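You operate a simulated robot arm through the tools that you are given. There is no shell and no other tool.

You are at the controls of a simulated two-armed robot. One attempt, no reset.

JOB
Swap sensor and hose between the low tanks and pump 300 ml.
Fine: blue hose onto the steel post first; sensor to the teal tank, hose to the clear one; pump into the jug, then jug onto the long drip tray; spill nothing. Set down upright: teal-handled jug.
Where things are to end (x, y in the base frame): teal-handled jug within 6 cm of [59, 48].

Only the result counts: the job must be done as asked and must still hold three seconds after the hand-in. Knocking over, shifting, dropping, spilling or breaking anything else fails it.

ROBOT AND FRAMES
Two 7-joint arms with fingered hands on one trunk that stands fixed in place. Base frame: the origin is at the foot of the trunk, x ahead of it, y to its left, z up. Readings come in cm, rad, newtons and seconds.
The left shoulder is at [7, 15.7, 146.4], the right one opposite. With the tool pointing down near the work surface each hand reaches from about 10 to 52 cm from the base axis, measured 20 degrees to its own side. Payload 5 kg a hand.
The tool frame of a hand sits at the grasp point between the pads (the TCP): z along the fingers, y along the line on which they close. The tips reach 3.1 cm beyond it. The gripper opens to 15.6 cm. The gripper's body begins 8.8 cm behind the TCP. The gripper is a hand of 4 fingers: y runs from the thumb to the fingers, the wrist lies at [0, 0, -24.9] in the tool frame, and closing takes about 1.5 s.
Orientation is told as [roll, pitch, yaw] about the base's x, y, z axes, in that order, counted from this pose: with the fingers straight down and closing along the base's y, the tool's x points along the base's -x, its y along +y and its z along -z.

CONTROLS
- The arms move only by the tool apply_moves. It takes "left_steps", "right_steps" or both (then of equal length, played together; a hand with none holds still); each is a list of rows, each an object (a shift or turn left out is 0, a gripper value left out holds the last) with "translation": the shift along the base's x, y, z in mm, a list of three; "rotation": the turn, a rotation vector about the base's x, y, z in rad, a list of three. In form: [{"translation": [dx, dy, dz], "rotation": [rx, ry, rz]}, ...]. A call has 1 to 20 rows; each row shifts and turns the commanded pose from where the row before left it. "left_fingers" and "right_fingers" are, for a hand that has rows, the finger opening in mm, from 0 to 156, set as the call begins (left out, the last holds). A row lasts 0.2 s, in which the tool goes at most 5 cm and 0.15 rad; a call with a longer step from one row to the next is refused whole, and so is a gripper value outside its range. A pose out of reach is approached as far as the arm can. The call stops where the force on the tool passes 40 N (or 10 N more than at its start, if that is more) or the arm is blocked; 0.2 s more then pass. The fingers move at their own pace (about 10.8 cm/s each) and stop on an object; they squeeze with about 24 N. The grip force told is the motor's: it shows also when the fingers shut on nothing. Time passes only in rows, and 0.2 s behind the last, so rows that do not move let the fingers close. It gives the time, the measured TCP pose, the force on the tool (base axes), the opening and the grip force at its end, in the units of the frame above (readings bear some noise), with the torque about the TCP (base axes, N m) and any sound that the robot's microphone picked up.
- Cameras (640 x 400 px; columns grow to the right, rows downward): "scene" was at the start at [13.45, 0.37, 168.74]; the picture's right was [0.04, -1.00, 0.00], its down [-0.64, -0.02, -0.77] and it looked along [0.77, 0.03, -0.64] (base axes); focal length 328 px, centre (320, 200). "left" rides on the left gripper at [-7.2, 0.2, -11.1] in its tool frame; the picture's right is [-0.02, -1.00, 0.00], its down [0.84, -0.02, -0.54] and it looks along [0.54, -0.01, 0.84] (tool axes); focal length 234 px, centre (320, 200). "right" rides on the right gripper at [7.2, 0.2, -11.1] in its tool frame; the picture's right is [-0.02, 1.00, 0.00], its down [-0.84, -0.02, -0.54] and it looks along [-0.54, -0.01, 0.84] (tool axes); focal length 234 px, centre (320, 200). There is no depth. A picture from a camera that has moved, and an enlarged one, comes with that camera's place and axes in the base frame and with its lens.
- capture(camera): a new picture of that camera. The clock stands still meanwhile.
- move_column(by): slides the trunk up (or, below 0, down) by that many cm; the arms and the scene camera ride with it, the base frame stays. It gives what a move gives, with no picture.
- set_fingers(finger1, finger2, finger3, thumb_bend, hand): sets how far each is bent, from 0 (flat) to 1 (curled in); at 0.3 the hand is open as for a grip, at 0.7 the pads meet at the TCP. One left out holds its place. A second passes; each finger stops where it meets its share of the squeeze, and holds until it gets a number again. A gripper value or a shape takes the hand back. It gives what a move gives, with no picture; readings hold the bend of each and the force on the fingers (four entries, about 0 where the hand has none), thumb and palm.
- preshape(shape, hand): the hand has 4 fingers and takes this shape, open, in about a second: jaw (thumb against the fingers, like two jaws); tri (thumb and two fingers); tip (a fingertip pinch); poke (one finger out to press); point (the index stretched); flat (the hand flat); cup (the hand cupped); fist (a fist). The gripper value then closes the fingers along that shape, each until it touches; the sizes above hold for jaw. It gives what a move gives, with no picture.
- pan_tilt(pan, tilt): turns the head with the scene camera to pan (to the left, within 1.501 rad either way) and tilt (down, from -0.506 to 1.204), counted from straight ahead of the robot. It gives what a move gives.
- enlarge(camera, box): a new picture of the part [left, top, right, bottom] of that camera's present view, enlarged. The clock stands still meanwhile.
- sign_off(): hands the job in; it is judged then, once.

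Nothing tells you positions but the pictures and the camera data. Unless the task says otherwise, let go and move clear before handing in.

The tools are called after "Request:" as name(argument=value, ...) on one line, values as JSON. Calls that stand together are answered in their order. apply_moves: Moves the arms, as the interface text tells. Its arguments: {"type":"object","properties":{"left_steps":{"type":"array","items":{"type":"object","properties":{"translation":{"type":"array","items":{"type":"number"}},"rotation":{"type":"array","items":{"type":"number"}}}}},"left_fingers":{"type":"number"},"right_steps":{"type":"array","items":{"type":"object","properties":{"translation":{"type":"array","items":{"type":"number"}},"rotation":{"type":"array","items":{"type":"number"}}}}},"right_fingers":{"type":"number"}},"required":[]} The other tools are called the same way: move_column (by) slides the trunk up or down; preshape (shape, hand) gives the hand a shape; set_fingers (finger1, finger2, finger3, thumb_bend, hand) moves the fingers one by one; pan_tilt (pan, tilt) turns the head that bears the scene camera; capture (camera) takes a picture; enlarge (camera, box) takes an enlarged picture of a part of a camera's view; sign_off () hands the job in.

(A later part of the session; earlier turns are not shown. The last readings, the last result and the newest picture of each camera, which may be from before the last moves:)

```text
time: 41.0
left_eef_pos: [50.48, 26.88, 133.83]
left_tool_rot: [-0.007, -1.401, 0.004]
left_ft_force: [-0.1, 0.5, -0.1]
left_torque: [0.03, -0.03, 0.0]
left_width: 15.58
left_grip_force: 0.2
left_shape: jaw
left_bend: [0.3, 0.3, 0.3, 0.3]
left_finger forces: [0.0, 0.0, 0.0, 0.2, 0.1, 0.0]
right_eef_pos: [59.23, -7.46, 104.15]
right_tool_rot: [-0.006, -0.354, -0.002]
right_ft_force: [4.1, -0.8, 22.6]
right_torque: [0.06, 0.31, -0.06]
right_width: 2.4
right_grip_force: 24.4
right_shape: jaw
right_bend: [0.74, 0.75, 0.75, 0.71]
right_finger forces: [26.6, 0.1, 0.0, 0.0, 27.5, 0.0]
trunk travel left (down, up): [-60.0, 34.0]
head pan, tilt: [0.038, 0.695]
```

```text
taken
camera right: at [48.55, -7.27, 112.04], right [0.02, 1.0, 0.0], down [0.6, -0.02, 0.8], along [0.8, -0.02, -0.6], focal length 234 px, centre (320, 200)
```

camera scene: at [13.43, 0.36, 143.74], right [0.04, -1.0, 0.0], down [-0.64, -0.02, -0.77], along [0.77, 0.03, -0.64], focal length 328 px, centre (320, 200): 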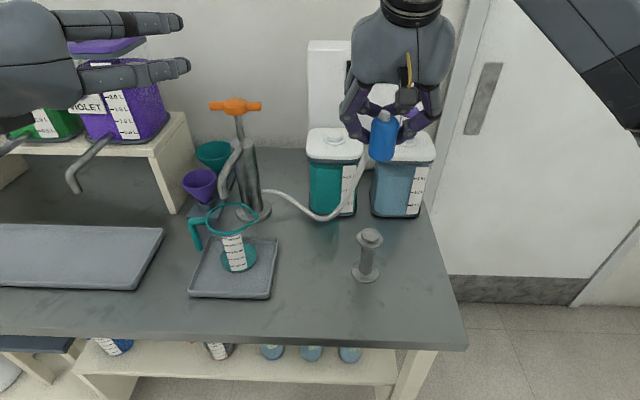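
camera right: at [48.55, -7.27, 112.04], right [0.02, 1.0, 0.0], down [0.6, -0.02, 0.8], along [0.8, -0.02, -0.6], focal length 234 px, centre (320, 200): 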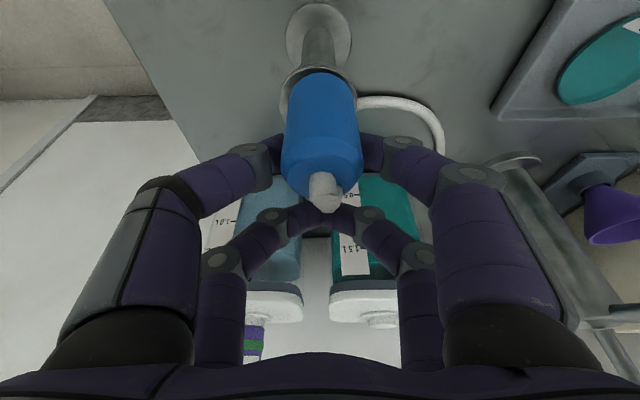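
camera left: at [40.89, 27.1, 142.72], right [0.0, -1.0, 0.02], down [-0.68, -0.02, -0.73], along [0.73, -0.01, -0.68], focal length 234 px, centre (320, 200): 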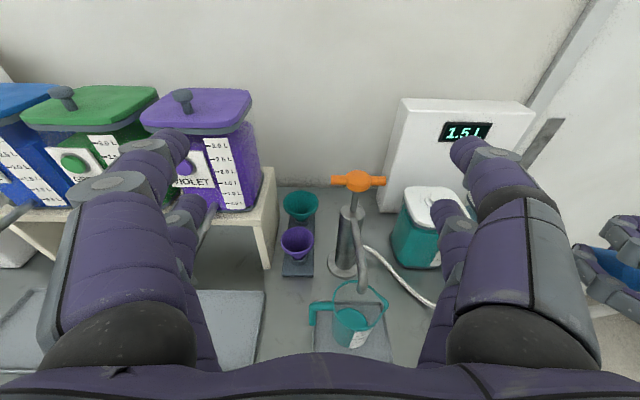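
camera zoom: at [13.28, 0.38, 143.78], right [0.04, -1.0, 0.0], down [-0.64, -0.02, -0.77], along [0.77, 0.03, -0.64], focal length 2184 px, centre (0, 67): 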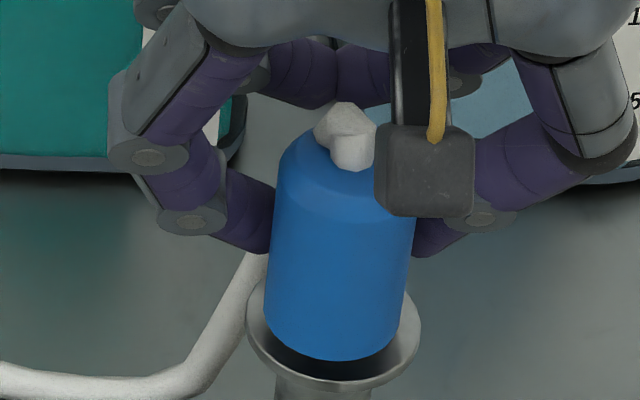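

The plug is upright and resting firmly on the peg: 22 N with no further travel. I'll ease the pressure slightly and open the fingers.

Request:
apply_moves(right_steps=[{"translation": [0, 0, 1.5]}, {"translation": [0, 0, 0]}])

Request:
apply_moves(right_steps=[{"translation": [0, 0, 0]}, {"translation": [0, 0, 0]}, {"translation": [0, 0, 0]}], right_fingers=70)

Request:
capture(camera="right")

Request:
enlarge(camera="scene", box=[330, 170, 410, 280])

```text
time: 41.6
left_eef_pos: [50.43, 26.87, 133.85]
left_tool_rot: [-0.006, -1.398, 0.004]
left_ft_force: [-0.9, 0.0, -0.3]
left_torque: [0.0, -0.01, 0.0]
left_width: 15.59
left_grip_force: 0.0
left_shape: jaw
left_bend: [0.3, 0.3, 0.3, 0.3]
left_finger forces: [0.0, 0.0, 0.0, 0.0, 0.0, 0.1]
right_eef_pos: [59.28, -7.54, 104.11]
right_tool_rot: [-0.007, -0.352, 0.002]
right_ft_force: [3.4, 0.3, 20.1]
right_torque: [0.12, 0.31, -0.06]
right_width: 2.39
right_grip_force: 24.4
right_shape: jaw
right_bend: [0.74, 0.75, 0.75, 0.71]
right_finger forces: [26.7, 0.0, 0.0, 0.1, 26.0, 0.0]
trunk travel left (down, up): [-60.0, 34.0]
head pan, tilt: [0.038, 0.695]
```

```text
time: 42.4
left_eef_pos: [50.53, 26.89, 133.84]
left_tool_rot: [-0.006, -1.401, 0.005]
left_ft_force: [0.0, 0.1, 0.2]
left_torque: [0.02, -0.02, 0.0]
left_width: 15.61
left_grip_force: 0.0
left_shape: jaw
left_bend: [0.3, 0.3, 0.3, 0.3]
left_finger forces: [0.1, 0.0, 0.0, 0.0, 0.0, 0.1]
right_eef_pos: [59.38, -7.62, 103.95]
right_tool_rot: [-0.006, -0.349, 0.001]
right_ft_force: [0.7, 0.0, -0.5]
right_torque: [0.02, 0.04, 0.0]
right_width: 6.95
right_grip_force: 0.1
right_shape: jaw
right_bend: [0.73, 0.73, 0.73, 0.7]
right_finger forces: [0.0, 0.0, 0.1, 0.1, 0.0, 0.1]
trunk travel left (down, up): [-60.0, 34.0]
head pan, tilt: [0.038, 0.695]
```

```text
taken
camera right: at [48.66, -7.32, 111.94], right [0.02, 1.0, 0.0], down [0.6, -0.02, 0.8], along [0.8, -0.02, -0.6], focal length 234 px, centre (320, 200)
```

right: 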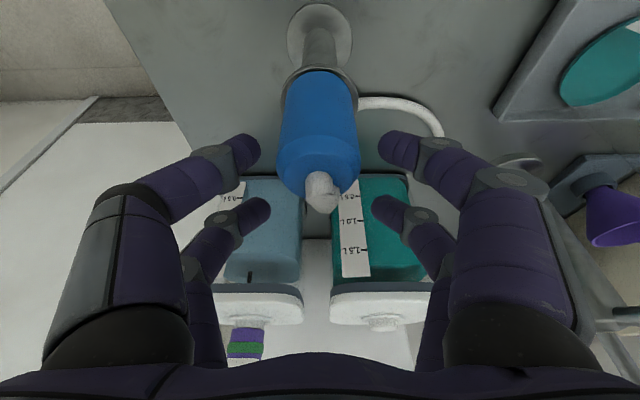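

```text
3.64 times, centred on (370, 225) of scene
camera zoom: at [13.42, 0.39, 143.74], right [0.04, -1.0, 0.0], down [-0.64, -0.02, -0.77], along [0.77, 0.03, -0.64], focal length 1191 px, centre (138, 109)
```

zoom: 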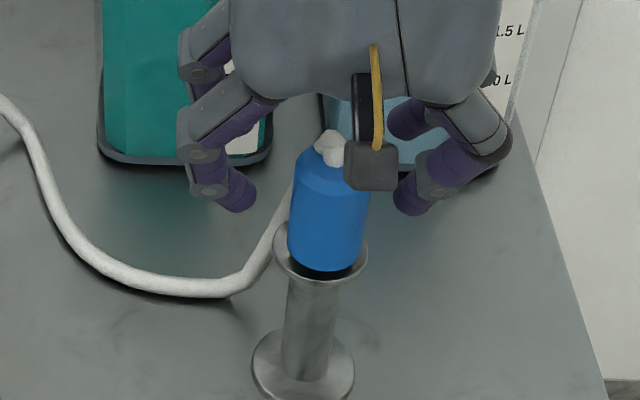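

The plug stands on the post by itself. I'll open wider and withdraw the right hand straight up and away.

Request:
apply_moves(right_steps=[{"translation": [0, 0, 0]}, {"translation": [-2, 0, 10]}, {"translation": [-5, 0, 20]}, {"translation": [-8, 0, 25]}, {"translation": [-8, 0, 30]}, {"translation": [-8, 0, 30]}, {"translation": [0, 0, 0]}], right_fingers=110)

Request:
capture(camera="right")

Request:
enlarge(camera="scene", box=[290, 100, 440, 280])

```text
time: 44.0
left_eef_pos: [50.61, 26.74, 133.76]
left_tool_rot: [-0.003, -1.396, 0.003]
left_ft_force: [-0.3, 0.1, 0.7]
left_torque: [-0.01, -0.02, 0.01]
left_width: 15.61
left_grip_force: 0.1
left_shape: jaw
left_bend: [0.3, 0.3, 0.3, 0.3]
left_finger forces: [0.0, 0.0, 0.0, 0.0, 0.1, 0.1]
right_eef_pos: [56.04, -7.51, 115.64]
right_tool_rot: [-0.006, -0.351, -0.002]
right_ft_force: [0.9, 0.2, 0.0]
right_torque: [0.02, 0.02, 0.0]
right_width: 10.95
right_grip_force: 0.0
right_shape: jaw
right_bend: [0.28, 0.28, 0.28, 0.59]
right_finger forces: [0.1, 0.0, 0.0, 0.0, 0.1, 0.1]
trunk travel left (down, up): [-60.0, 34.0]
head pan, tilt: [0.038, 0.695]
```

```text
taken
camera right: at [45.51, -7.29, 123.51], right [0.02, 1.0, 0.0], down [0.6, -0.02, 0.8], along [0.8, -0.02, -0.6], focal length 234 px, centre (320, 200)
```

right: 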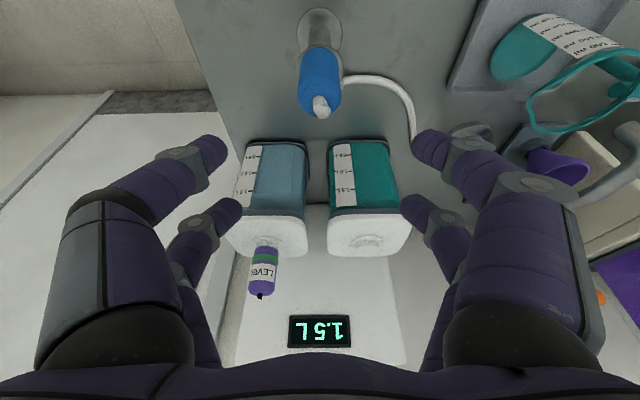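

```text
2.22 times, centred on (365, 190) of scene
camera zoom: at [13.48, 0.34, 143.74], right [0.04, -1.0, 0.0], down [-0.64, -0.02, -0.77], along [0.77, 0.03, -0.64], focal length 728 px, centre (220, 222)
```

zoom: 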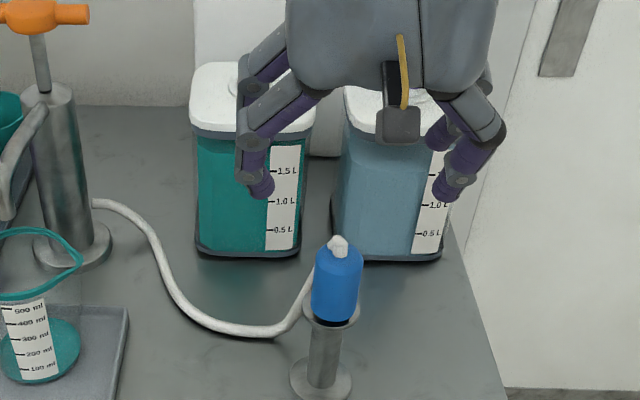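

Request:
enlarge(camera="scene", box=[345, 195, 395, 255])

Request:
enlarge(camera="right", box=[270, 0, 390, 130])

Request:
enlarge(camera="right", box=[220, 180, 420, 310])

```text
6.67 times, centred on (370, 225) of scene
camera zoom: at [13.48, 0.34, 143.74], right [0.04, -1.0, 0.0], down [-0.64, -0.02, -0.77], along [0.77, 0.03, -0.64], focal length 2184 px, centre (-13, 33)
```

zoom: 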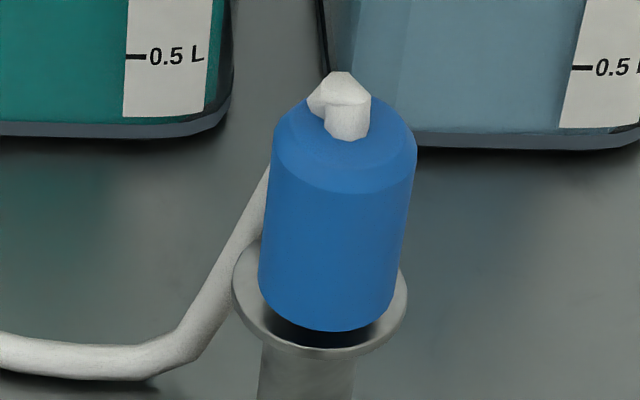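

```text
3.08 times, centred on (330, 65) of right
camera zoom: at [45.51, -7.29, 123.51], right [0.02, 1.0, 0.0], down [0.6, -0.02, 0.8], along [0.8, -0.02, -0.6], focal length 720 px, centre (289, 615)
```

zoom: 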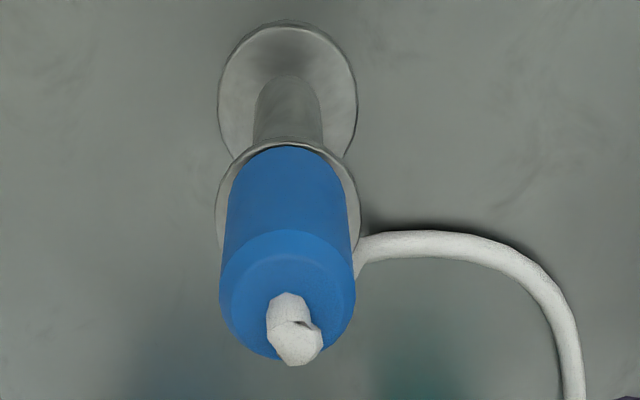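

```text
3.08 times, centred on (320, 245) of right
camera zoom: at [45.51, -7.29, 123.51], right [0.02, 1.0, 0.0], down [0.6, -0.02, 0.8], along [0.8, -0.02, -0.6], focal length 720 px, centre (320, 62)
```

zoom: 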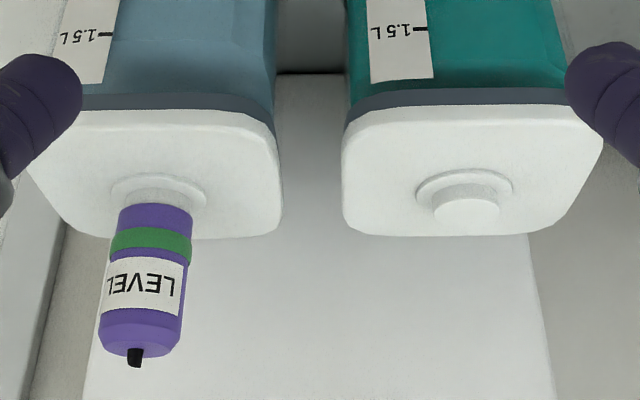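

The hose is parked on the post. To get a better side view I'll yaw the left hand to the right, up high, so its camera looks across at the post and tank lids.

Request:
apply_moves(left_steps=[{"translation": [0, 5, 0], "rotation": [0, 0, -0.13]}, {"translation": [0, 5, 0], "rotation": [0, 0, -0.13]}, {"translation": [0, 5, 0], "rotation": [0, 0, -0.13]}, {"translation": [0, 5, 0], "rotation": [0, 0, -0.13]}, {"translation": [0, 0, 0], "rotation": [0, 0, -0.13]}, {"translation": [0, 0, 0], "rotation": [0, 0, -0.13]}, {"translation": [0, 0, 0], "rotation": [0, 0, -0.13]}, {"translation": [0, 0, 0], "rotation": [0, 0, -0.13]}, {"translation": [0, 0, 0]}])

Request:
capture(camera="left")

Request:
capture(camera="scene")

```text
time: 46.0
left_eef_pos: [50.59, 28.9, 133.84]
left_tool_rot: [-0.002, -1.398, -1.042]
left_ft_force: [-0.8, 0.0, 0.1]
left_torque: [-0.02, -0.02, 0.0]
left_width: 15.6
left_grip_force: 0.1
left_shape: jaw
left_bend: [0.3, 0.3, 0.3, 0.3]
left_finger forces: [0.0, 0.0, 0.1, 0.0, 0.0, 0.0]
right_eef_pos: [56.04, -7.48, 115.64]
right_tool_rot: [-0.007, -0.35, 0.0]
right_ft_force: [-0.3, 0.5, 0.5]
right_torque: [0.0, -0.04, -0.03]
right_width: 10.96
right_grip_force: 0.0
right_shape: jaw
right_bend: [0.28, 0.28, 0.28, 0.59]
right_finger forces: [0.0, 0.0, 0.1, 0.0, 0.1, 0.0]
trunk travel left (down, up): [-60.0, 34.0]
head pan, tilt: [0.038, 0.695]
```

```text
taken
camera left: at [45.71, 37.39, 142.72], right [-0.86, -0.51, 0.02], down [-0.36, 0.58, -0.73], along [0.36, -0.64, -0.68], focal length 234 px, centre (320, 200)
```

left: 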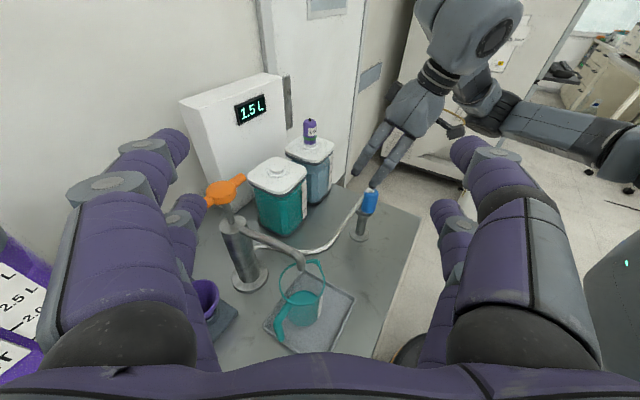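

```text
taken
camera scene: at [13.35, 0.36, 143.75], right [0.04, -1.0, 0.0], down [-0.64, -0.02, -0.77], along [0.77, 0.03, -0.64], focal length 328 px, centre (320, 200)
```

scene: 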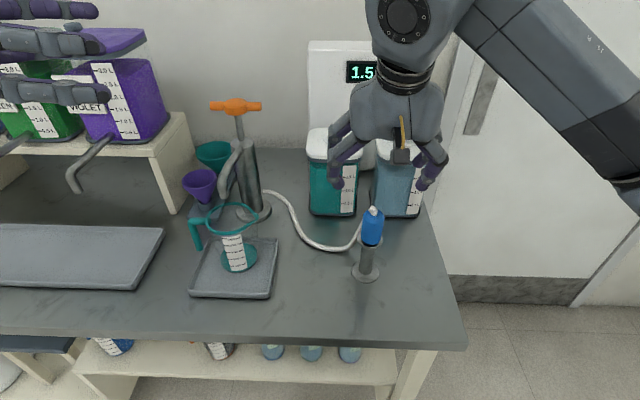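

Excellent side view. I'll enlarge the post, the tanks and the jug from here.

Request:
enlarge(camera="left", box=[335, 170, 405, 250])

Request:
enlarge(camera="left", box=[230, 100, 350, 250])

Request:
enlarge(camera="left", box=[200, 170, 370, 360])

```text
5.00 times, centred on (370, 210) of left
camera zoom: at [45.71, 37.39, 142.72], right [-0.86, -0.51, 0.02], down [-0.36, 0.58, -0.73], along [0.36, -0.64, -0.68], focal length 1171 px, centre (70, 150)
```

zoom: 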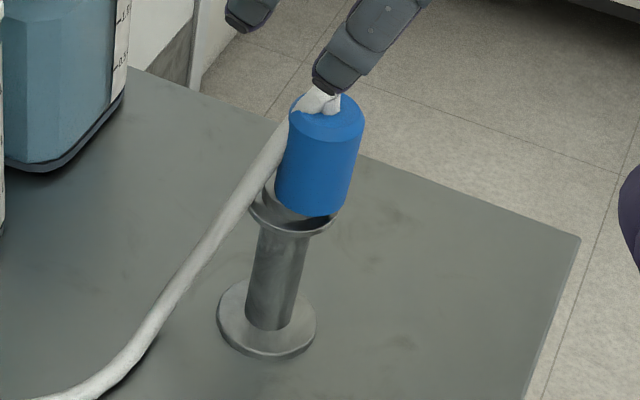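

```text
2.67 times, centred on (290, 175) of left
camera zoom: at [45.71, 37.39, 142.72], right [-0.86, -0.51, 0.02], down [-0.36, 0.58, -0.73], along [0.36, -0.64, -0.68], focal length 624 px, centre (400, 267)
```

zoom: 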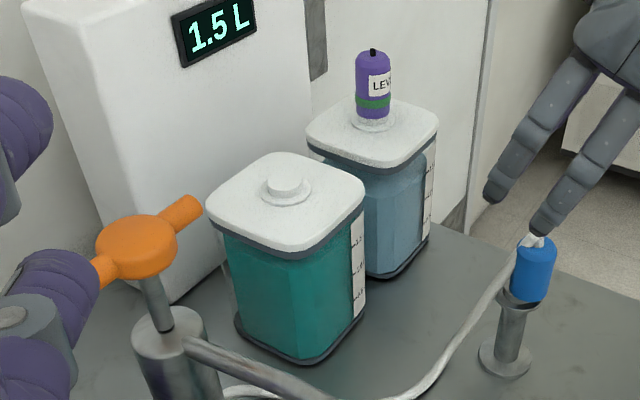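

```text
2.11 times, centred on (285, 265) of left
camera zoom: at [45.71, 37.39, 142.72], right [-0.86, -0.51, 0.02], down [-0.36, 0.58, -0.73], along [0.36, -0.64, -0.68], focal length 493 px, centre (394, 63)
```

zoom: 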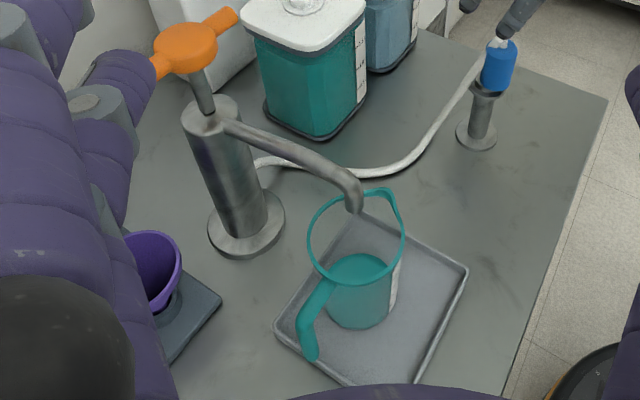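

Request:
enlarge(camera="left", box=[355, 180, 395, 225])

Request:
enlarge(camera="left", box=[345, 205, 395, 245])

```text
8.89 times, centred on (375, 202) of left
camera zoom: at [45.71, 37.39, 142.72], right [-0.86, -0.51, 0.02], down [-0.36, 0.58, -0.73], along [0.36, -0.64, -0.68], focal length 2082 px, centre (-169, 178)
```

zoom: 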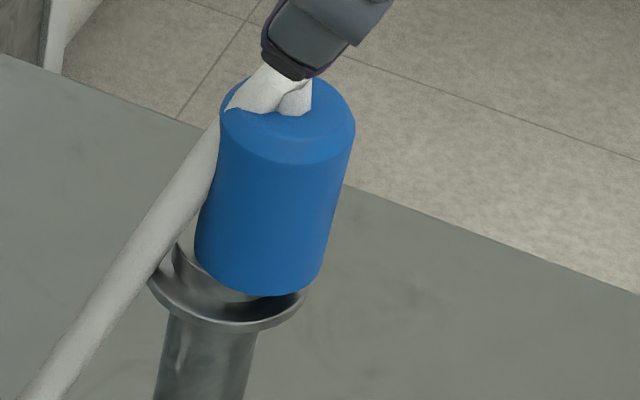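

```text
10.00 times, centred on (370, 225) of left
camera zoom: at [45.71, 37.39, 142.72], right [-0.86, -0.51, 0.02], down [-0.36, 0.58, -0.73], along [0.36, -0.64, -0.68], focal length 2342 px, centre (-180, -50)
```

zoom: 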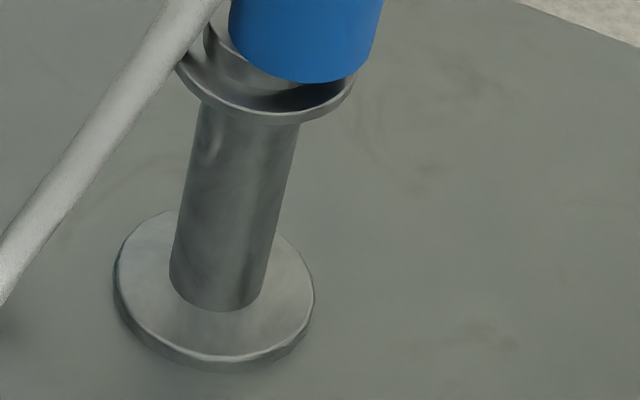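

The side view shows the plug resting on the peg top but about 0.9 cm too close to me. I'll re-grip it with a level hand so both finger rows hold it, and centre it properly. First I'll swing the right hand level above the plug.

Request:
apply_moves(right_steps=[{"translation": [3, 0, 4], "rotation": [0, -0.144, 0]}, {"translation": [3, 0, 0], "rotation": [0, -0.144, 0]}, {"translation": [3, 0, 0], "rotation": [0, -0.144, 0]}, {"translation": [3, 0, 0], "rotation": [0, -0.144, 0]}, {"translation": [3, 0, 0], "rotation": [0, -0.144, 0]}, {"translation": [3, 0, 0], "rotation": [0, -0.144, 0]}, {"translation": [3, 0, 0], "rotation": [0, -0.144, 0]}, {"translation": [3, 0, 0], "rotation": [0, -0.142, 0]}, {"translation": [0, 0, 0]}])

Request:
capture(camera="right")

Request:
capture(camera="left")

```text
time: 48.0
left_eef_pos: [50.41, 28.93, 133.68]
left_tool_rot: [-0.004, -1.4, -1.036]
left_ft_force: [0.2, 0.7, -0.5]
left_torque: [0.02, 0.01, 0.0]
left_width: 15.63
left_grip_force: 0.1
left_shape: jaw
left_bend: [0.3, 0.3, 0.3, 0.3]
left_finger forces: [0.0, 0.1, 0.1, 0.1, 0.1, 0.0]
right_eef_pos: [58.51, -7.94, 117.68]
right_tool_rot: [-0.039, -1.445, 0.034]
right_ft_force: [-0.3, -0.2, 0.5]
right_torque: [-0.02, 0.01, -0.04]
right_width: 10.97
right_grip_force: 0.0
right_shape: jaw
right_bend: [0.28, 0.28, 0.28, 0.59]
right_finger forces: [0.1, 0.0, 0.0, 0.0, 0.0, 0.0]
right hand out of reach, approached as far as the arm can: row 8
trunk travel left (down, up): [-60.0, 34.0]
head pan, tilt: [0.038, 0.695]
```

```text
taken
camera right: at [46.45, -7.68, 111.93], right [0.01, 1.0, 0.02], down [-0.43, -0.01, 0.9], along [0.9, -0.01, 0.43], focal length 234 px, centre (320, 200)
```

right: 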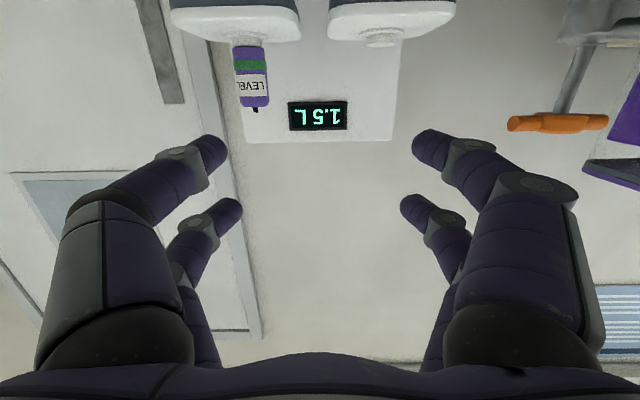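

```text
taken
camera left: at [45.73, 37.45, 142.68], right [-0.86, -0.51, 0.02], down [-0.36, 0.58, -0.73], along [0.36, -0.64, -0.68], focal length 234 px, centre (320, 200)
```

left: 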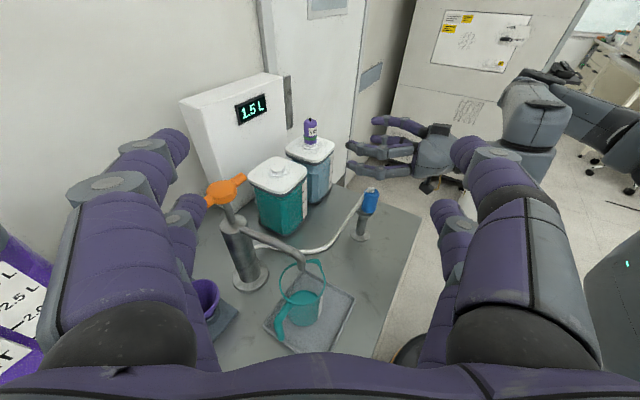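

Level hand above the post. I'll descend in stages to straddle the plug.

Request:
apply_moves(right_steps=[{"translation": [0, 4, -20]}, {"translation": [0, 0, -30]}, {"translation": [-5, 0, -30]}, {"translation": [-8, 0, -25]}, {"translation": [-8, 0, -20]}, {"translation": [-5, 0, -10]}, {"translation": [0, 0, 0]}])

Request:
capture(camera="right")

Request:
enlarge(camera="left", box=[320, 150, 440, 260])

Request:
enlarge(camera="scene", box=[310, 170, 450, 290])

```text
time: 49.6
left_eef_pos: [50.52, 28.76, 133.78]
left_tool_rot: [-0.007, -1.397, -1.033]
left_ft_force: [0.2, 0.5, -0.4]
left_torque: [-0.01, 0.0, 0.02]
left_width: 15.62
left_grip_force: 0.0
left_shape: jaw
left_bend: [0.3, 0.3, 0.3, 0.3]
left_finger forces: [0.0, 0.1, 0.0, 0.0, 0.0, 0.1]
right_eef_pos: [57.92, -8.86, 116.76]
right_tool_rot: [-0.059, -1.43, 0.055]
right_ft_force: [-0.1, 0.1, 0.8]
right_torque: [-0.01, -0.02, -0.01]
right_width: 10.95
right_grip_force: 0.0
right_shape: jaw
right_bend: [0.28, 0.28, 0.28, 0.59]
right_finger forces: [0.0, 0.0, 0.0, 0.1, 0.1, 0.0]
right hand out of reach, approached as far as the arm can: row 1, 2, 3, 4, 5, 6
trunk travel left (down, up): [-60.0, 34.0]
head pan, tilt: [0.038, 0.695]
```

```text
taken
camera right: at [46.01, -8.7, 111.11], right [0.01, 1.0, 0.02], down [-0.42, -0.01, 0.91], along [0.91, -0.01, 0.42], focal length 234 px, centre (320, 200)
```

right: 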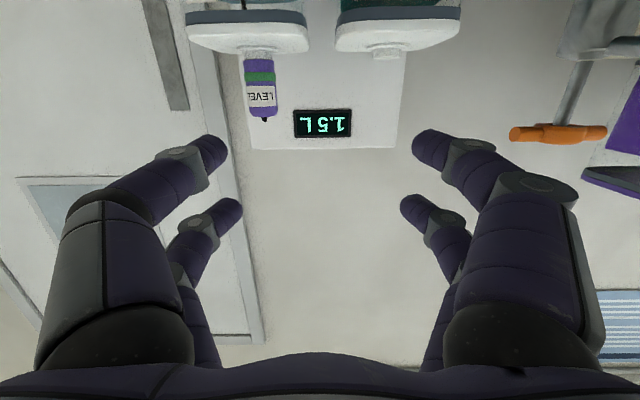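

```text
3.64 times, centred on (380, 205) of left
camera zoom: at [45.8, 37.41, 142.68], right [-0.86, -0.51, 0.02], down [-0.36, 0.58, -0.73], along [0.36, -0.64, -0.68], focal length 852 px, centre (102, 182)
```

zoom: 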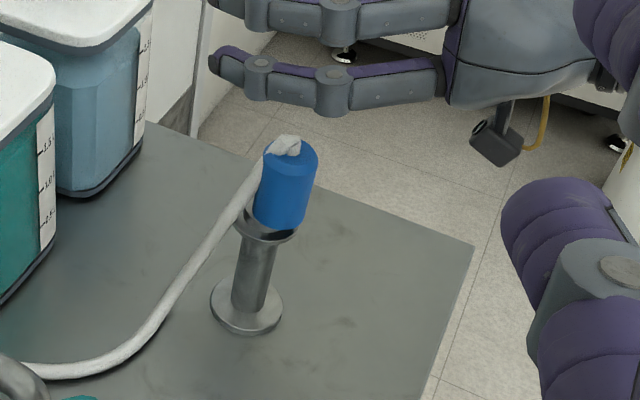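

```text
3.33 times, centred on (380, 230) of scene
camera zoom: at [13.44, 0.38, 143.74], right [0.04, -1.0, 0.0], down [-0.64, -0.02, -0.77], along [0.77, 0.03, -0.64], focal length 1092 px, centre (120, 100)
```

zoom: 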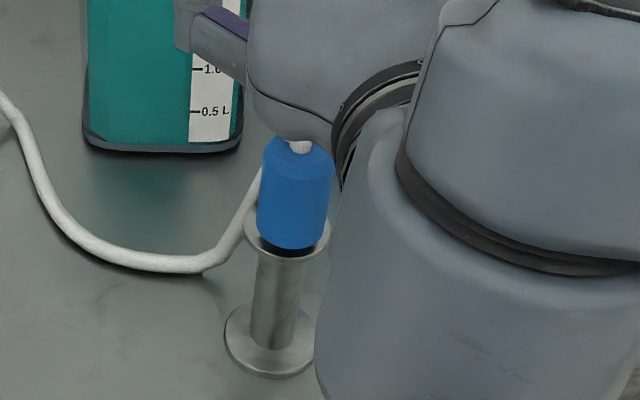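

That level pose is too cramped with the shoulder so low. I'll raise the trunk so the arm can hang down into the post area more naturally.

Request:
move_column(by=18)

Request:
apply_moves(right_steps=[{"translation": [0, 5, -30]}, {"translation": [0, 5, -40]}, {"translation": [0, 3, -40]}, {"translation": [0, 0, -40]}, {"translation": [0, 0, -30]}, {"translation": [0, 0, -20]}, {"translation": [0, 0, 0]}])

Request:
capture(camera="right")

Request:
capture(camera="left")

Request:
capture(camera="scene")

```text
time: 51.6
left_eef_pos: [50.67, 28.82, 151.74]
left_tool_rot: [-0.007, -1.398, -1.034]
left_ft_force: [0.4, -0.5, 0.3]
left_torque: [0.0, 0.0, -0.07]
left_width: 15.6
left_grip_force: 0.0
left_shape: jaw
left_bend: [0.3, 0.3, 0.3, 0.3]
left_finger forces: [0.1, 0.0, 0.0, 0.0, 0.0, 0.1]
right_eef_pos: [57.94, -8.85, 134.71]
right_tool_rot: [-0.057, -1.43, 0.054]
right_ft_force: [0.3, 0.1, -0.5]
right_torque: [0.02, -0.02, 0.01]
right_width: 10.97
right_grip_force: 0.1
right_shape: jaw
right_bend: [0.28, 0.28, 0.28, 0.59]
right_finger forces: [0.1, 0.1, 0.1, 0.1, 0.1, 0.0]
trunk travel left (down, up): [-78.0, 16.0]
head pan, tilt: [0.038, 0.695]
```

```text
time: 53.2
left_eef_pos: [50.63, 28.81, 151.79]
left_tool_rot: [-0.004, -1.4, -1.035]
left_ft_force: [-0.9, -0.5, -0.2]
left_torque: [0.0, 0.01, 0.01]
left_width: 15.58
left_grip_force: 0.0
left_shape: jaw
left_bend: [0.3, 0.3, 0.3, 0.3]
left_finger forces: [0.0, 0.0, 0.0, 0.1, 0.0, 0.0]
right_eef_pos: [58.74, -10.56, 133.71]
right_tool_rot: [-0.075, -1.418, 0.074]
right_ft_force: [0.9, -1.2, 0.3]
right_torque: [0.0, -0.01, -0.01]
right_width: 10.94
right_grip_force: 0.1
right_shape: jaw
right_bend: [0.28, 0.28, 0.28, 0.59]
right_finger forces: [0.0, 0.0, 0.1, 0.0, 0.1, 0.0]
right hand out of reach, approached as far as the arm can: row 1, 2, 3, 4, 5, 6
trunk travel left (down, up): [-78.0, 16.0]
head pan, tilt: [0.038, 0.695]
```

```text
taken
camera right: at [46.78, -10.54, 128.17], right [0.0, 1.0, 0.01], down [-0.41, -0.01, 0.91], along [0.91, -0.01, 0.41], focal length 234 px, centre (320, 200)
```

right: 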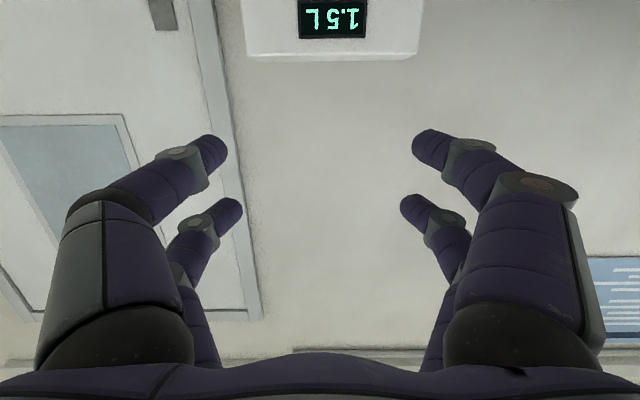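

```text
taken
camera left: at [45.8, 37.42, 160.68], right [-0.86, -0.51, 0.02], down [-0.36, 0.58, -0.73], along [0.36, -0.64, -0.68], focal length 234 px, centre (320, 200)
```

left: 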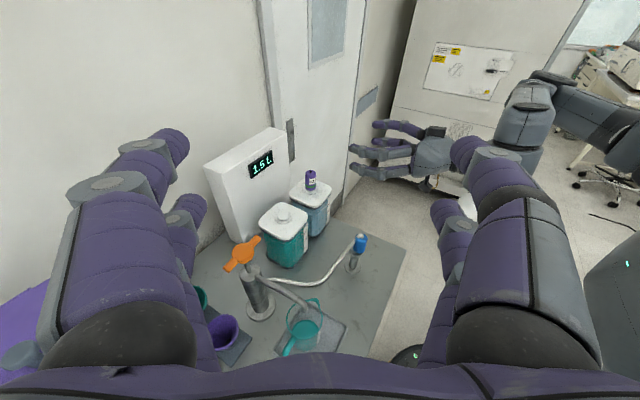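

```text
taken
camera scene: at [13.44, 0.39, 161.74], right [0.04, -1.0, 0.0], down [-0.64, -0.02, -0.77], along [0.77, 0.03, -0.64], focal length 328 px, centre (320, 200)
```

scene: 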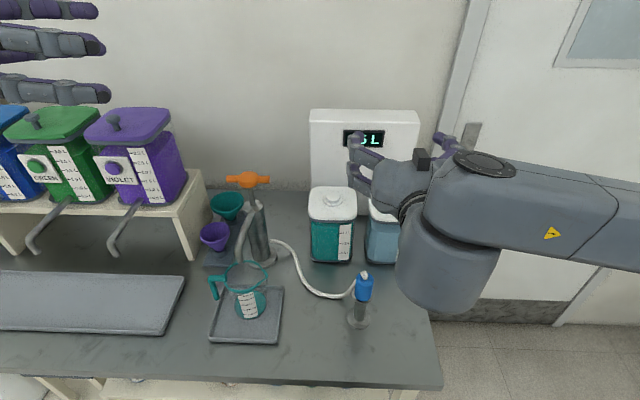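

The level pose is limited by the wrist, not by height. A hand tilted down about 24° should work at the post and still hold the plug with both finger rows, so I'll set that tilt and try descending again.

Request:
apply_moves(right_steps=[{"translation": [0, 10, 0], "rotation": [0, 0.14, 0]}, {"translation": [0, 10, 0], "rotation": [0, 0.14, 0]}, {"translation": [0, 10, -20]}, {"translation": [-5, 0, -30]}, {"translation": [-5, 0, -40]}, {"translation": [-5, 0, -40]}, {"translation": [0, 0, -40]}, {"translation": [0, 0, -20]}, {"translation": [0, 0, 0]}])

Request:
capture(camera="right")

Request:
capture(camera="scene")

```text
time: 55.2
left_eef_pos: [50.57, 28.96, 151.82]
left_tool_rot: [-0.008, -1.401, -1.037]
left_ft_force: [-0.4, 0.4, 0.1]
left_torque: [-0.02, 0.0, -0.03]
left_width: 15.58
left_grip_force: 0.0
left_shape: jaw
left_bend: [0.3, 0.3, 0.3, 0.3]
left_finger forces: [0.1, 0.0, 0.0, 0.0, 0.0, 0.0]
right_eef_pos: [58.51, -8.42, 119.06]
right_tool_rot: [-0.028, -1.137, 0.027]
right_ft_force: [-0.1, 0.5, 0.0]
right_torque: [-0.02, 0.03, 0.0]
right_width: 10.98
right_grip_force: 0.0
right_shape: jaw
right_bend: [0.28, 0.28, 0.28, 0.59]
right_finger forces: [0.0, 0.0, 0.1, 0.0, 0.0, 0.1]
right hand out of reach, approached as far as the arm can: row 7, 8
trunk travel left (down, up): [-78.0, 16.0]
head pan, tilt: [0.038, 0.695]
```

```text
taken
camera right: at [45.34, -8.35, 117.22], right [0.01, 1.0, 0.01], down [-0.14, -0.01, 0.99], along [0.99, -0.01, 0.14], focal length 234 px, centre (320, 200)
```

right: 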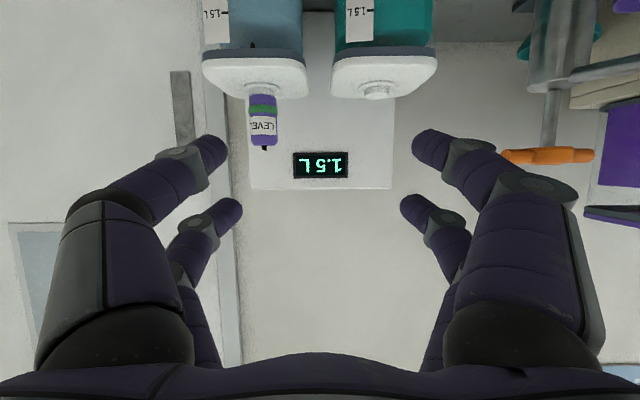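

```text
taken
camera scene: at [13.45, 0.44, 161.74], right [0.04, -1.0, 0.0], down [-0.64, -0.02, -0.77], along [0.77, 0.03, -0.64], focal length 328 px, centre (320, 200)
```

scene: 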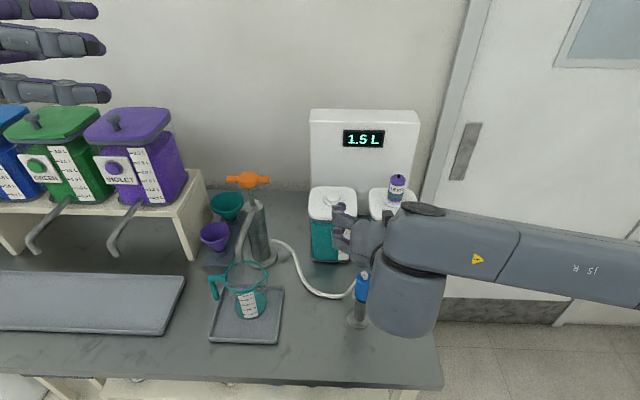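

The reachable depth depends on trunk height relative to the hand. I'll raise the hand first, drop the trunk lower than before, and then descend on the post.

Request:
apply_moves(right_steps=[{"translation": [0, 0, 40]}, {"translation": [0, 0, 40]}, {"translation": [0, 0, 40]}, {"translation": [0, 0, 40]}, {"translation": [0, 0, 40]}, {"translation": [0, 0, 40]}, {"translation": [0, 0, 0]}])

Request:
move_column(by=-23)

Request:
capture(camera="scene")

Request:
capture(camera="left")

```text
time: 56.8
left_eef_pos: [50.51, 28.93, 151.8]
left_tool_rot: [-0.003, -1.399, -1.036]
left_ft_force: [0.0, 0.1, -1.0]
left_torque: [0.02, 0.0, 0.01]
left_width: 15.6
left_grip_force: 0.0
left_shape: jaw
left_bend: [0.3, 0.3, 0.3, 0.3]
left_finger forces: [0.0, 0.0, 0.0, 0.0, 0.1, 0.0]
right_eef_pos: [58.34, -8.61, 142.92]
right_tool_rot: [-0.019, -1.151, 0.017]
right_ft_force: [-0.5, 0.6, -0.2]
right_torque: [-0.01, 0.02, 0.01]
right_width: 10.96
right_grip_force: 0.1
right_shape: jaw
right_bend: [0.28, 0.28, 0.28, 0.59]
right_finger forces: [0.0, 0.0, 0.1, 0.0, 0.0, 0.0]
trunk travel left (down, up): [-78.0, 16.0]
head pan, tilt: [0.038, 0.695]
```

```text
time: 59.2
left_eef_pos: [50.58, 28.9, 128.78]
left_tool_rot: [-0.005, -1.4, -1.037]
left_ft_force: [-0.7, -0.5, -0.3]
left_torque: [-0.01, -0.02, 0.01]
left_width: 15.63
left_grip_force: 0.1
left_shape: jaw
left_bend: [0.3, 0.3, 0.3, 0.3]
left_finger forces: [0.0, 0.1, 0.0, 0.0, 0.1, 0.1]
right_eef_pos: [58.38, -8.53, 119.99]
right_tool_rot: [-0.02, -1.151, 0.02]
right_ft_force: [0.9, 0.6, 0.0]
right_torque: [0.01, 0.0, 0.01]
right_width: 10.98
right_grip_force: 0.1
right_shape: jaw
right_bend: [0.28, 0.28, 0.28, 0.59]
right_finger forces: [0.0, 0.1, 0.1, 0.1, 0.1, 0.0]
trunk travel left (down, up): [-55.0, 39.0]
head pan, tilt: [0.038, 0.695]
```

```text
taken
camera scene: at [13.43, 0.37, 138.75], right [0.04, -1.0, 0.0], down [-0.64, -0.02, -0.77], along [0.77, 0.03, -0.64], focal length 328 px, centre (320, 200)
```

scene: 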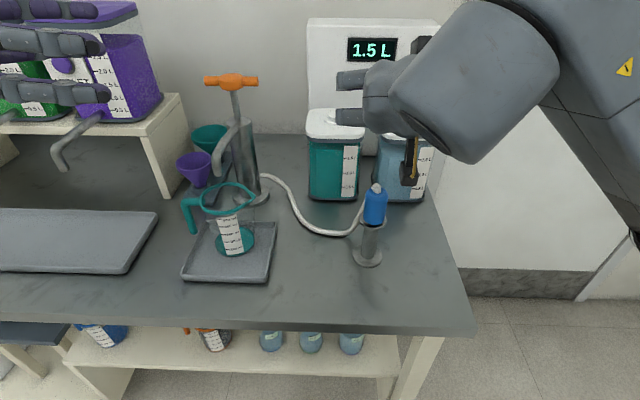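

```text
taken
camera left: at [45.79, 37.4, 137.7], right [-0.86, -0.51, 0.02], down [-0.36, 0.58, -0.73], along [0.36, -0.64, -0.68], focal length 234 px, centre (320, 200)
```

left: 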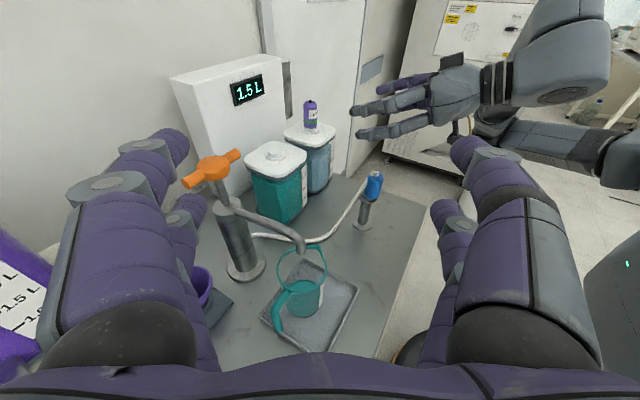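

Request:
enlarge(camera="left", box=[350, 160, 400, 235])

Request:
enlarge(camera="scene", box=[345, 175, 400, 275])

```text
5.33 times, centred on (375, 198) of left
camera zoom: at [45.79, 37.4, 137.7], right [-0.86, -0.51, 0.02], down [-0.36, 0.58, -0.73], along [0.36, -0.64, -0.68], focal length 1249 px, centre (27, 213)
```

zoom: 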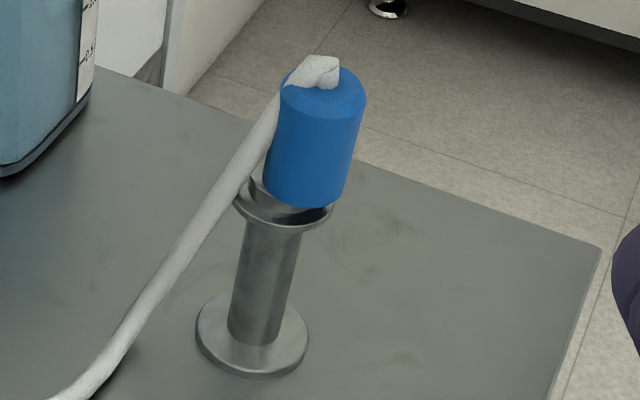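

```text
4.00 times, centred on (372, 225) of scene
camera zoom: at [13.43, 0.37, 138.75], right [0.04, -1.0, 0.0], down [-0.64, -0.02, -0.77], along [0.77, 0.03, -0.64], focal length 1310 px, centre (110, 100)
```

zoom: 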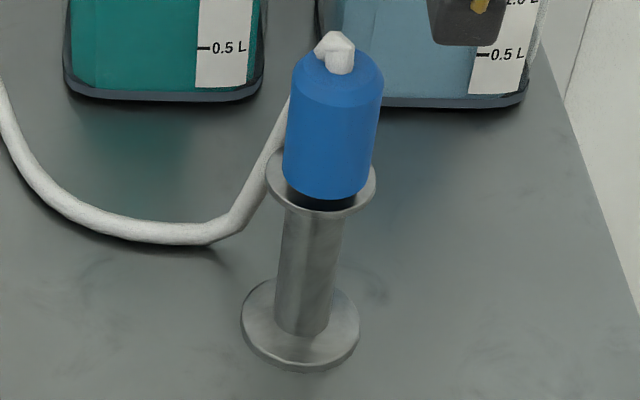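

Triangulating from the side view puts the peg at (57.5, -7.6) with its top at z≈98.6, and the plug about 0.75 cm short of centre. I'll yaw the right hand to come in from the right-front, where the wrist is freer, at a shallow tilt.

Request:
apply_moves(right_steps=[{"translation": [-5, 0, 0], "rotation": [0, -0.1, 0]}, {"translation": [-5, 0, 0], "rotation": [0, -0.1, 0]}, {"translation": [-5, 0, 0], "rotation": [0, 0, 0.12]}, {"translation": [-5, 0, 0], "rotation": [0, 0, 0.12]}, {"translation": [-5, 0, 0], "rotation": [0, 0, 0.12]}, {"translation": [-5, 0, 0], "rotation": [0, 0, 0.12]}, {"translation": [0, 0, 0], "rotation": [0, 0, 0.12]}, {"translation": [0, 0, 0]}])

Request:
capture(camera="right")

Request:
capture(camera="scene")

```text
time: 61.0
left_eef_pos: [50.49, 28.88, 128.73]
left_tool_rot: [-0.003, -1.4, -1.034]
left_ft_force: [-0.6, -0.3, 0.3]
left_torque: [-0.01, 0.03, 0.01]
left_width: 15.59
left_grip_force: 0.1
left_shape: jaw
left_bend: [0.3, 0.3, 0.3, 0.3]
left_finger forces: [0.0, 0.0, 0.0, 0.1, 0.0, 0.1]
right_eef_pos: [55.25, -8.52, 119.96]
right_tool_rot: [-0.04, -1.351, 0.637]
right_ft_force: [0.9, 1.0, 0.0]
right_torque: [0.0, 0.0, -0.03]
right_width: 10.96
right_grip_force: 0.1
right_shape: jaw
right_bend: [0.28, 0.28, 0.28, 0.59]
right_finger forces: [0.0, 0.0, 0.1, 0.0, 0.0, 0.0]
trunk travel left (down, up): [-55.0, 39.0]
head pan, tilt: [0.038, 0.695]
```

```text
taken
camera right: at [44.98, -15.45, 115.33], right [-0.56, 0.83, 0.01], down [-0.28, -0.21, 0.94], along [0.78, 0.52, 0.35], focal length 234 px, centre (320, 200)
```

right: 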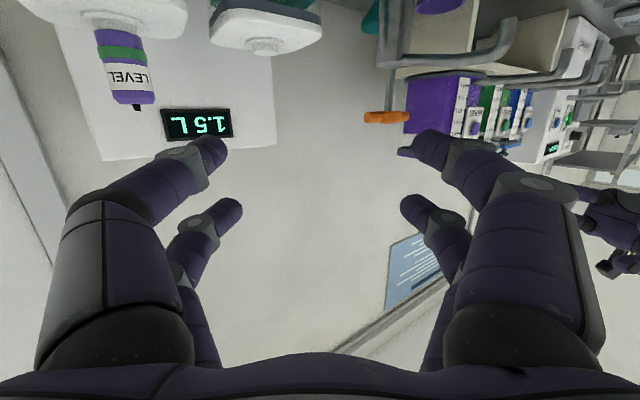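

```text
taken
camera scene: at [13.42, 0.41, 138.74], right [0.04, -1.0, 0.0], down [-0.64, -0.02, -0.77], along [0.77, 0.03, -0.64], focal length 328 px, centre (320, 200)
```

scene: 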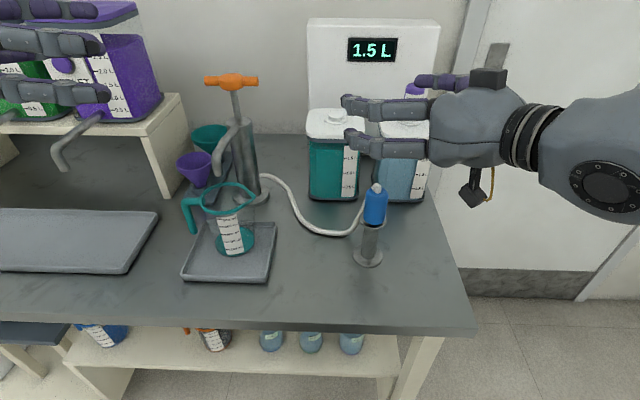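

Reachable and comfortable. Descending to just above plug-top level to check alignment.

Request:
apply_moves(right_steps=[{"translation": [0, 0, -25]}, {"translation": [0, 0, -25]}, {"translation": [0, 0, -25]}, {"translation": [0, 0, -20]}, {"translation": [0, 0, 0]}])

Request:
capture(camera="right")

Request:
enlarge(camera="scene", box=[310, 120, 470, 280])

Request:
enlarge(camera="left", box=[320, 130, 470, 250])

```text
time: 62.2
left_eef_pos: [50.6, 28.82, 128.72]
left_tool_rot: [-0.004, -1.398, -1.035]
left_ft_force: [-0.3, -0.1, -0.6]
left_torque: [0.03, -0.03, -0.01]
left_width: 15.62
left_grip_force: 0.1
left_shape: jaw
left_bend: [0.3, 0.3, 0.3, 0.3]
left_finger forces: [0.0, 0.0, 0.0, 0.1, 0.1, 0.0]
right_eef_pos: [55.44, -8.53, 110.45]
right_tool_rot: [-0.04, -1.351, 0.634]
right_ft_force: [0.6, -0.2, 0.1]
right_torque: [0.02, 0.0, 0.02]
right_width: 10.97
right_grip_force: 0.1
right_shape: jaw
right_bend: [0.28, 0.28, 0.28, 0.59]
right_finger forces: [0.0, 0.0, 0.0, 0.1, 0.1, 0.0]
trunk travel left (down, up): [-55.0, 39.0]
head pan, tilt: [0.038, 0.695]
```

```text
taken
camera right: at [45.05, -15.5, 105.88], right [-0.56, 0.83, 0.02], down [-0.28, -0.21, 0.94], along [0.78, 0.52, 0.35], focal length 234 px, centre (320, 200)
```

right: 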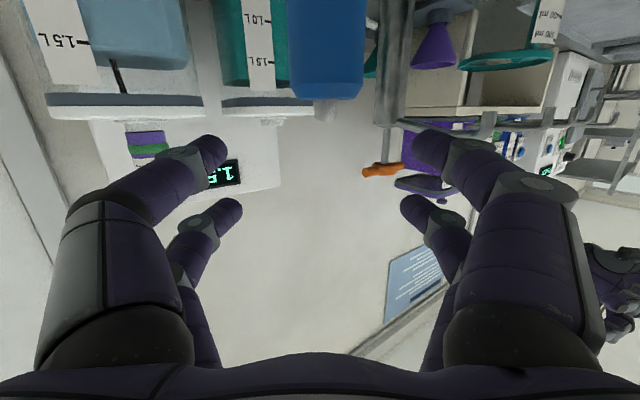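

```text
2.50 times, centred on (390, 200) of scene
camera zoom: at [13.45, 0.37, 138.74], right [0.04, -1.0, 0.0], down [-0.64, -0.02, -0.77], along [0.77, 0.03, -0.64], focal length 819 px, centre (145, 200)
```

zoom: 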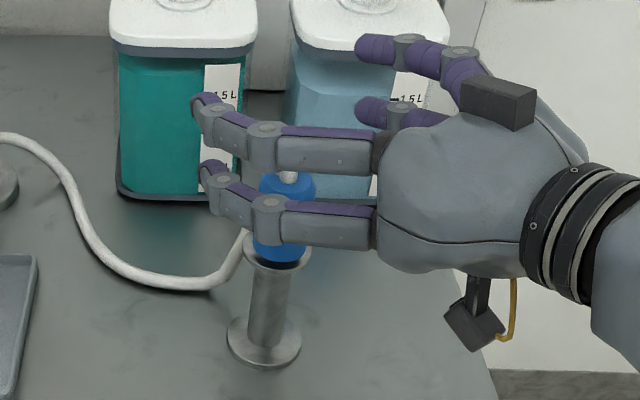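

```text
3.33 times, centred on (395, 190) of left
camera zoom: at [45.81, 37.4, 137.68], right [-0.86, -0.51, 0.02], down [-0.36, 0.58, -0.73], along [0.36, -0.64, -0.68], focal length 781 px, centre (70, 233)
```

zoom: 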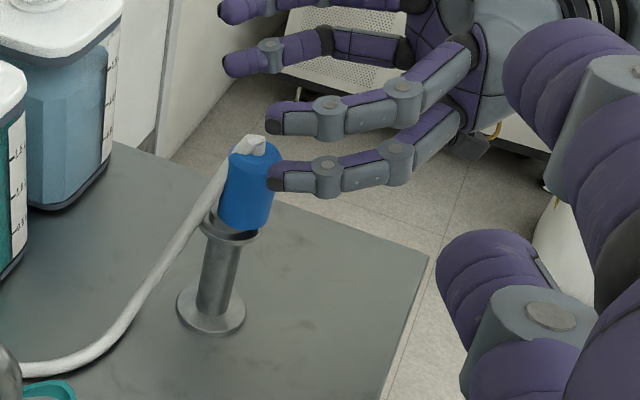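

The plug is between the open fingers and only about 2–3 mm off along the closing line. I'll lower to grip height and check before closing.

Request:
apply_moves(right_steps=[{"translation": [-1.4, 2, -20]}, {"translation": [0, 0, -25]}, {"translation": [0, 0, -20]}, {"translation": [0, 0, -12]}, {"translation": [0, 0, -7]}, {"translation": [0, 0, 0]}])

Request:
capture(camera="right")

Request:
enlarge(camera="scene", box=[310, 150, 450, 290])

Request:
enlarge(camera="left", box=[330, 150, 430, 240])

```text
time: 63.6
left_eef_pos: [50.62, 28.81, 128.69]
left_tool_rot: [-0.005, -1.399, -1.034]
left_ft_force: [-1.1, 0.9, -0.4]
left_torque: [0.02, 0.0, 0.02]
left_width: 15.59
left_grip_force: 0.1
left_shape: jaw
left_bend: [0.3, 0.3, 0.3, 0.3]
left_finger forces: [0.0, 0.1, 0.0, 0.0, 0.1, 0.0]
right_eef_pos: [55.28, -8.44, 102.04]
right_tool_rot: [-0.037, -1.349, 0.637]
right_ft_force: [0.6, 0.6, -0.4]
right_torque: [-0.01, -0.02, -0.01]
right_width: 10.97
right_grip_force: 0.2
right_shape: jaw
right_bend: [0.28, 0.28, 0.28, 0.59]
right_finger forces: [0.0, 0.0, 0.1, 0.1, 0.0, 0.0]
trunk travel left (down, up): [-55.0, 39.0]
head pan, tilt: [0.038, 0.695]
```

```text
taken
camera right: at [44.99, -15.32, 97.4], right [-0.56, 0.83, 0.02], down [-0.28, -0.21, 0.94], along [0.78, 0.52, 0.35], focal length 234 px, centre (320, 200)
```

right: 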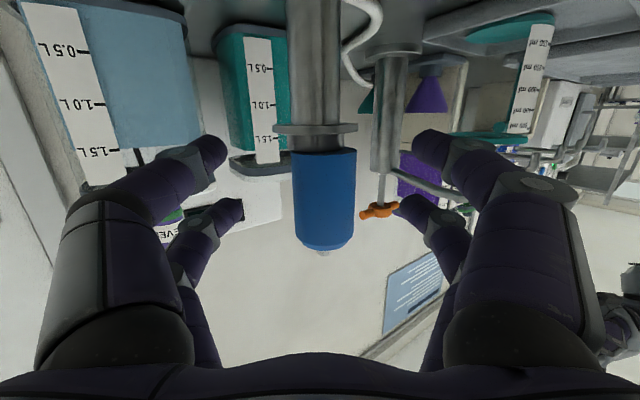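

```text
2.86 times, centred on (380, 220) of scene
camera zoom: at [13.44, 0.37, 138.74], right [0.04, -1.0, 0.0], down [-0.64, -0.02, -0.77], along [0.77, 0.03, -0.64], focal length 936 px, centre (149, 143)
```

zoom: 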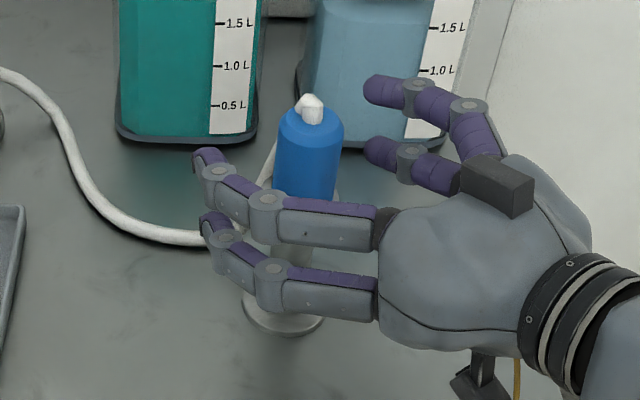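

```text
4.44 times, centred on (380, 195) of left
camera zoom: at [45.8, 37.4, 137.69], right [-0.86, -0.51, 0.02], down [-0.36, 0.58, -0.73], along [0.36, -0.64, -0.68], focal length 1041 px, centre (53, 222)
```

zoom: 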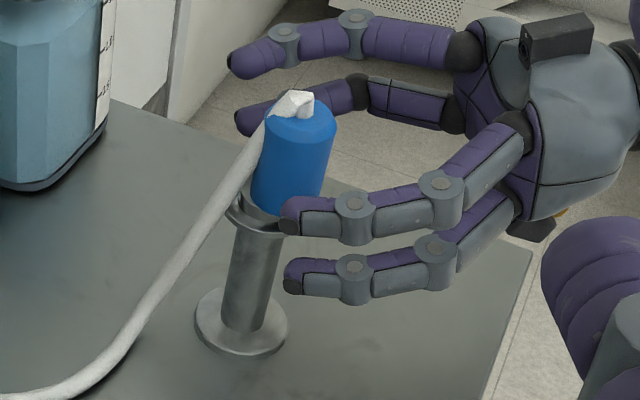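

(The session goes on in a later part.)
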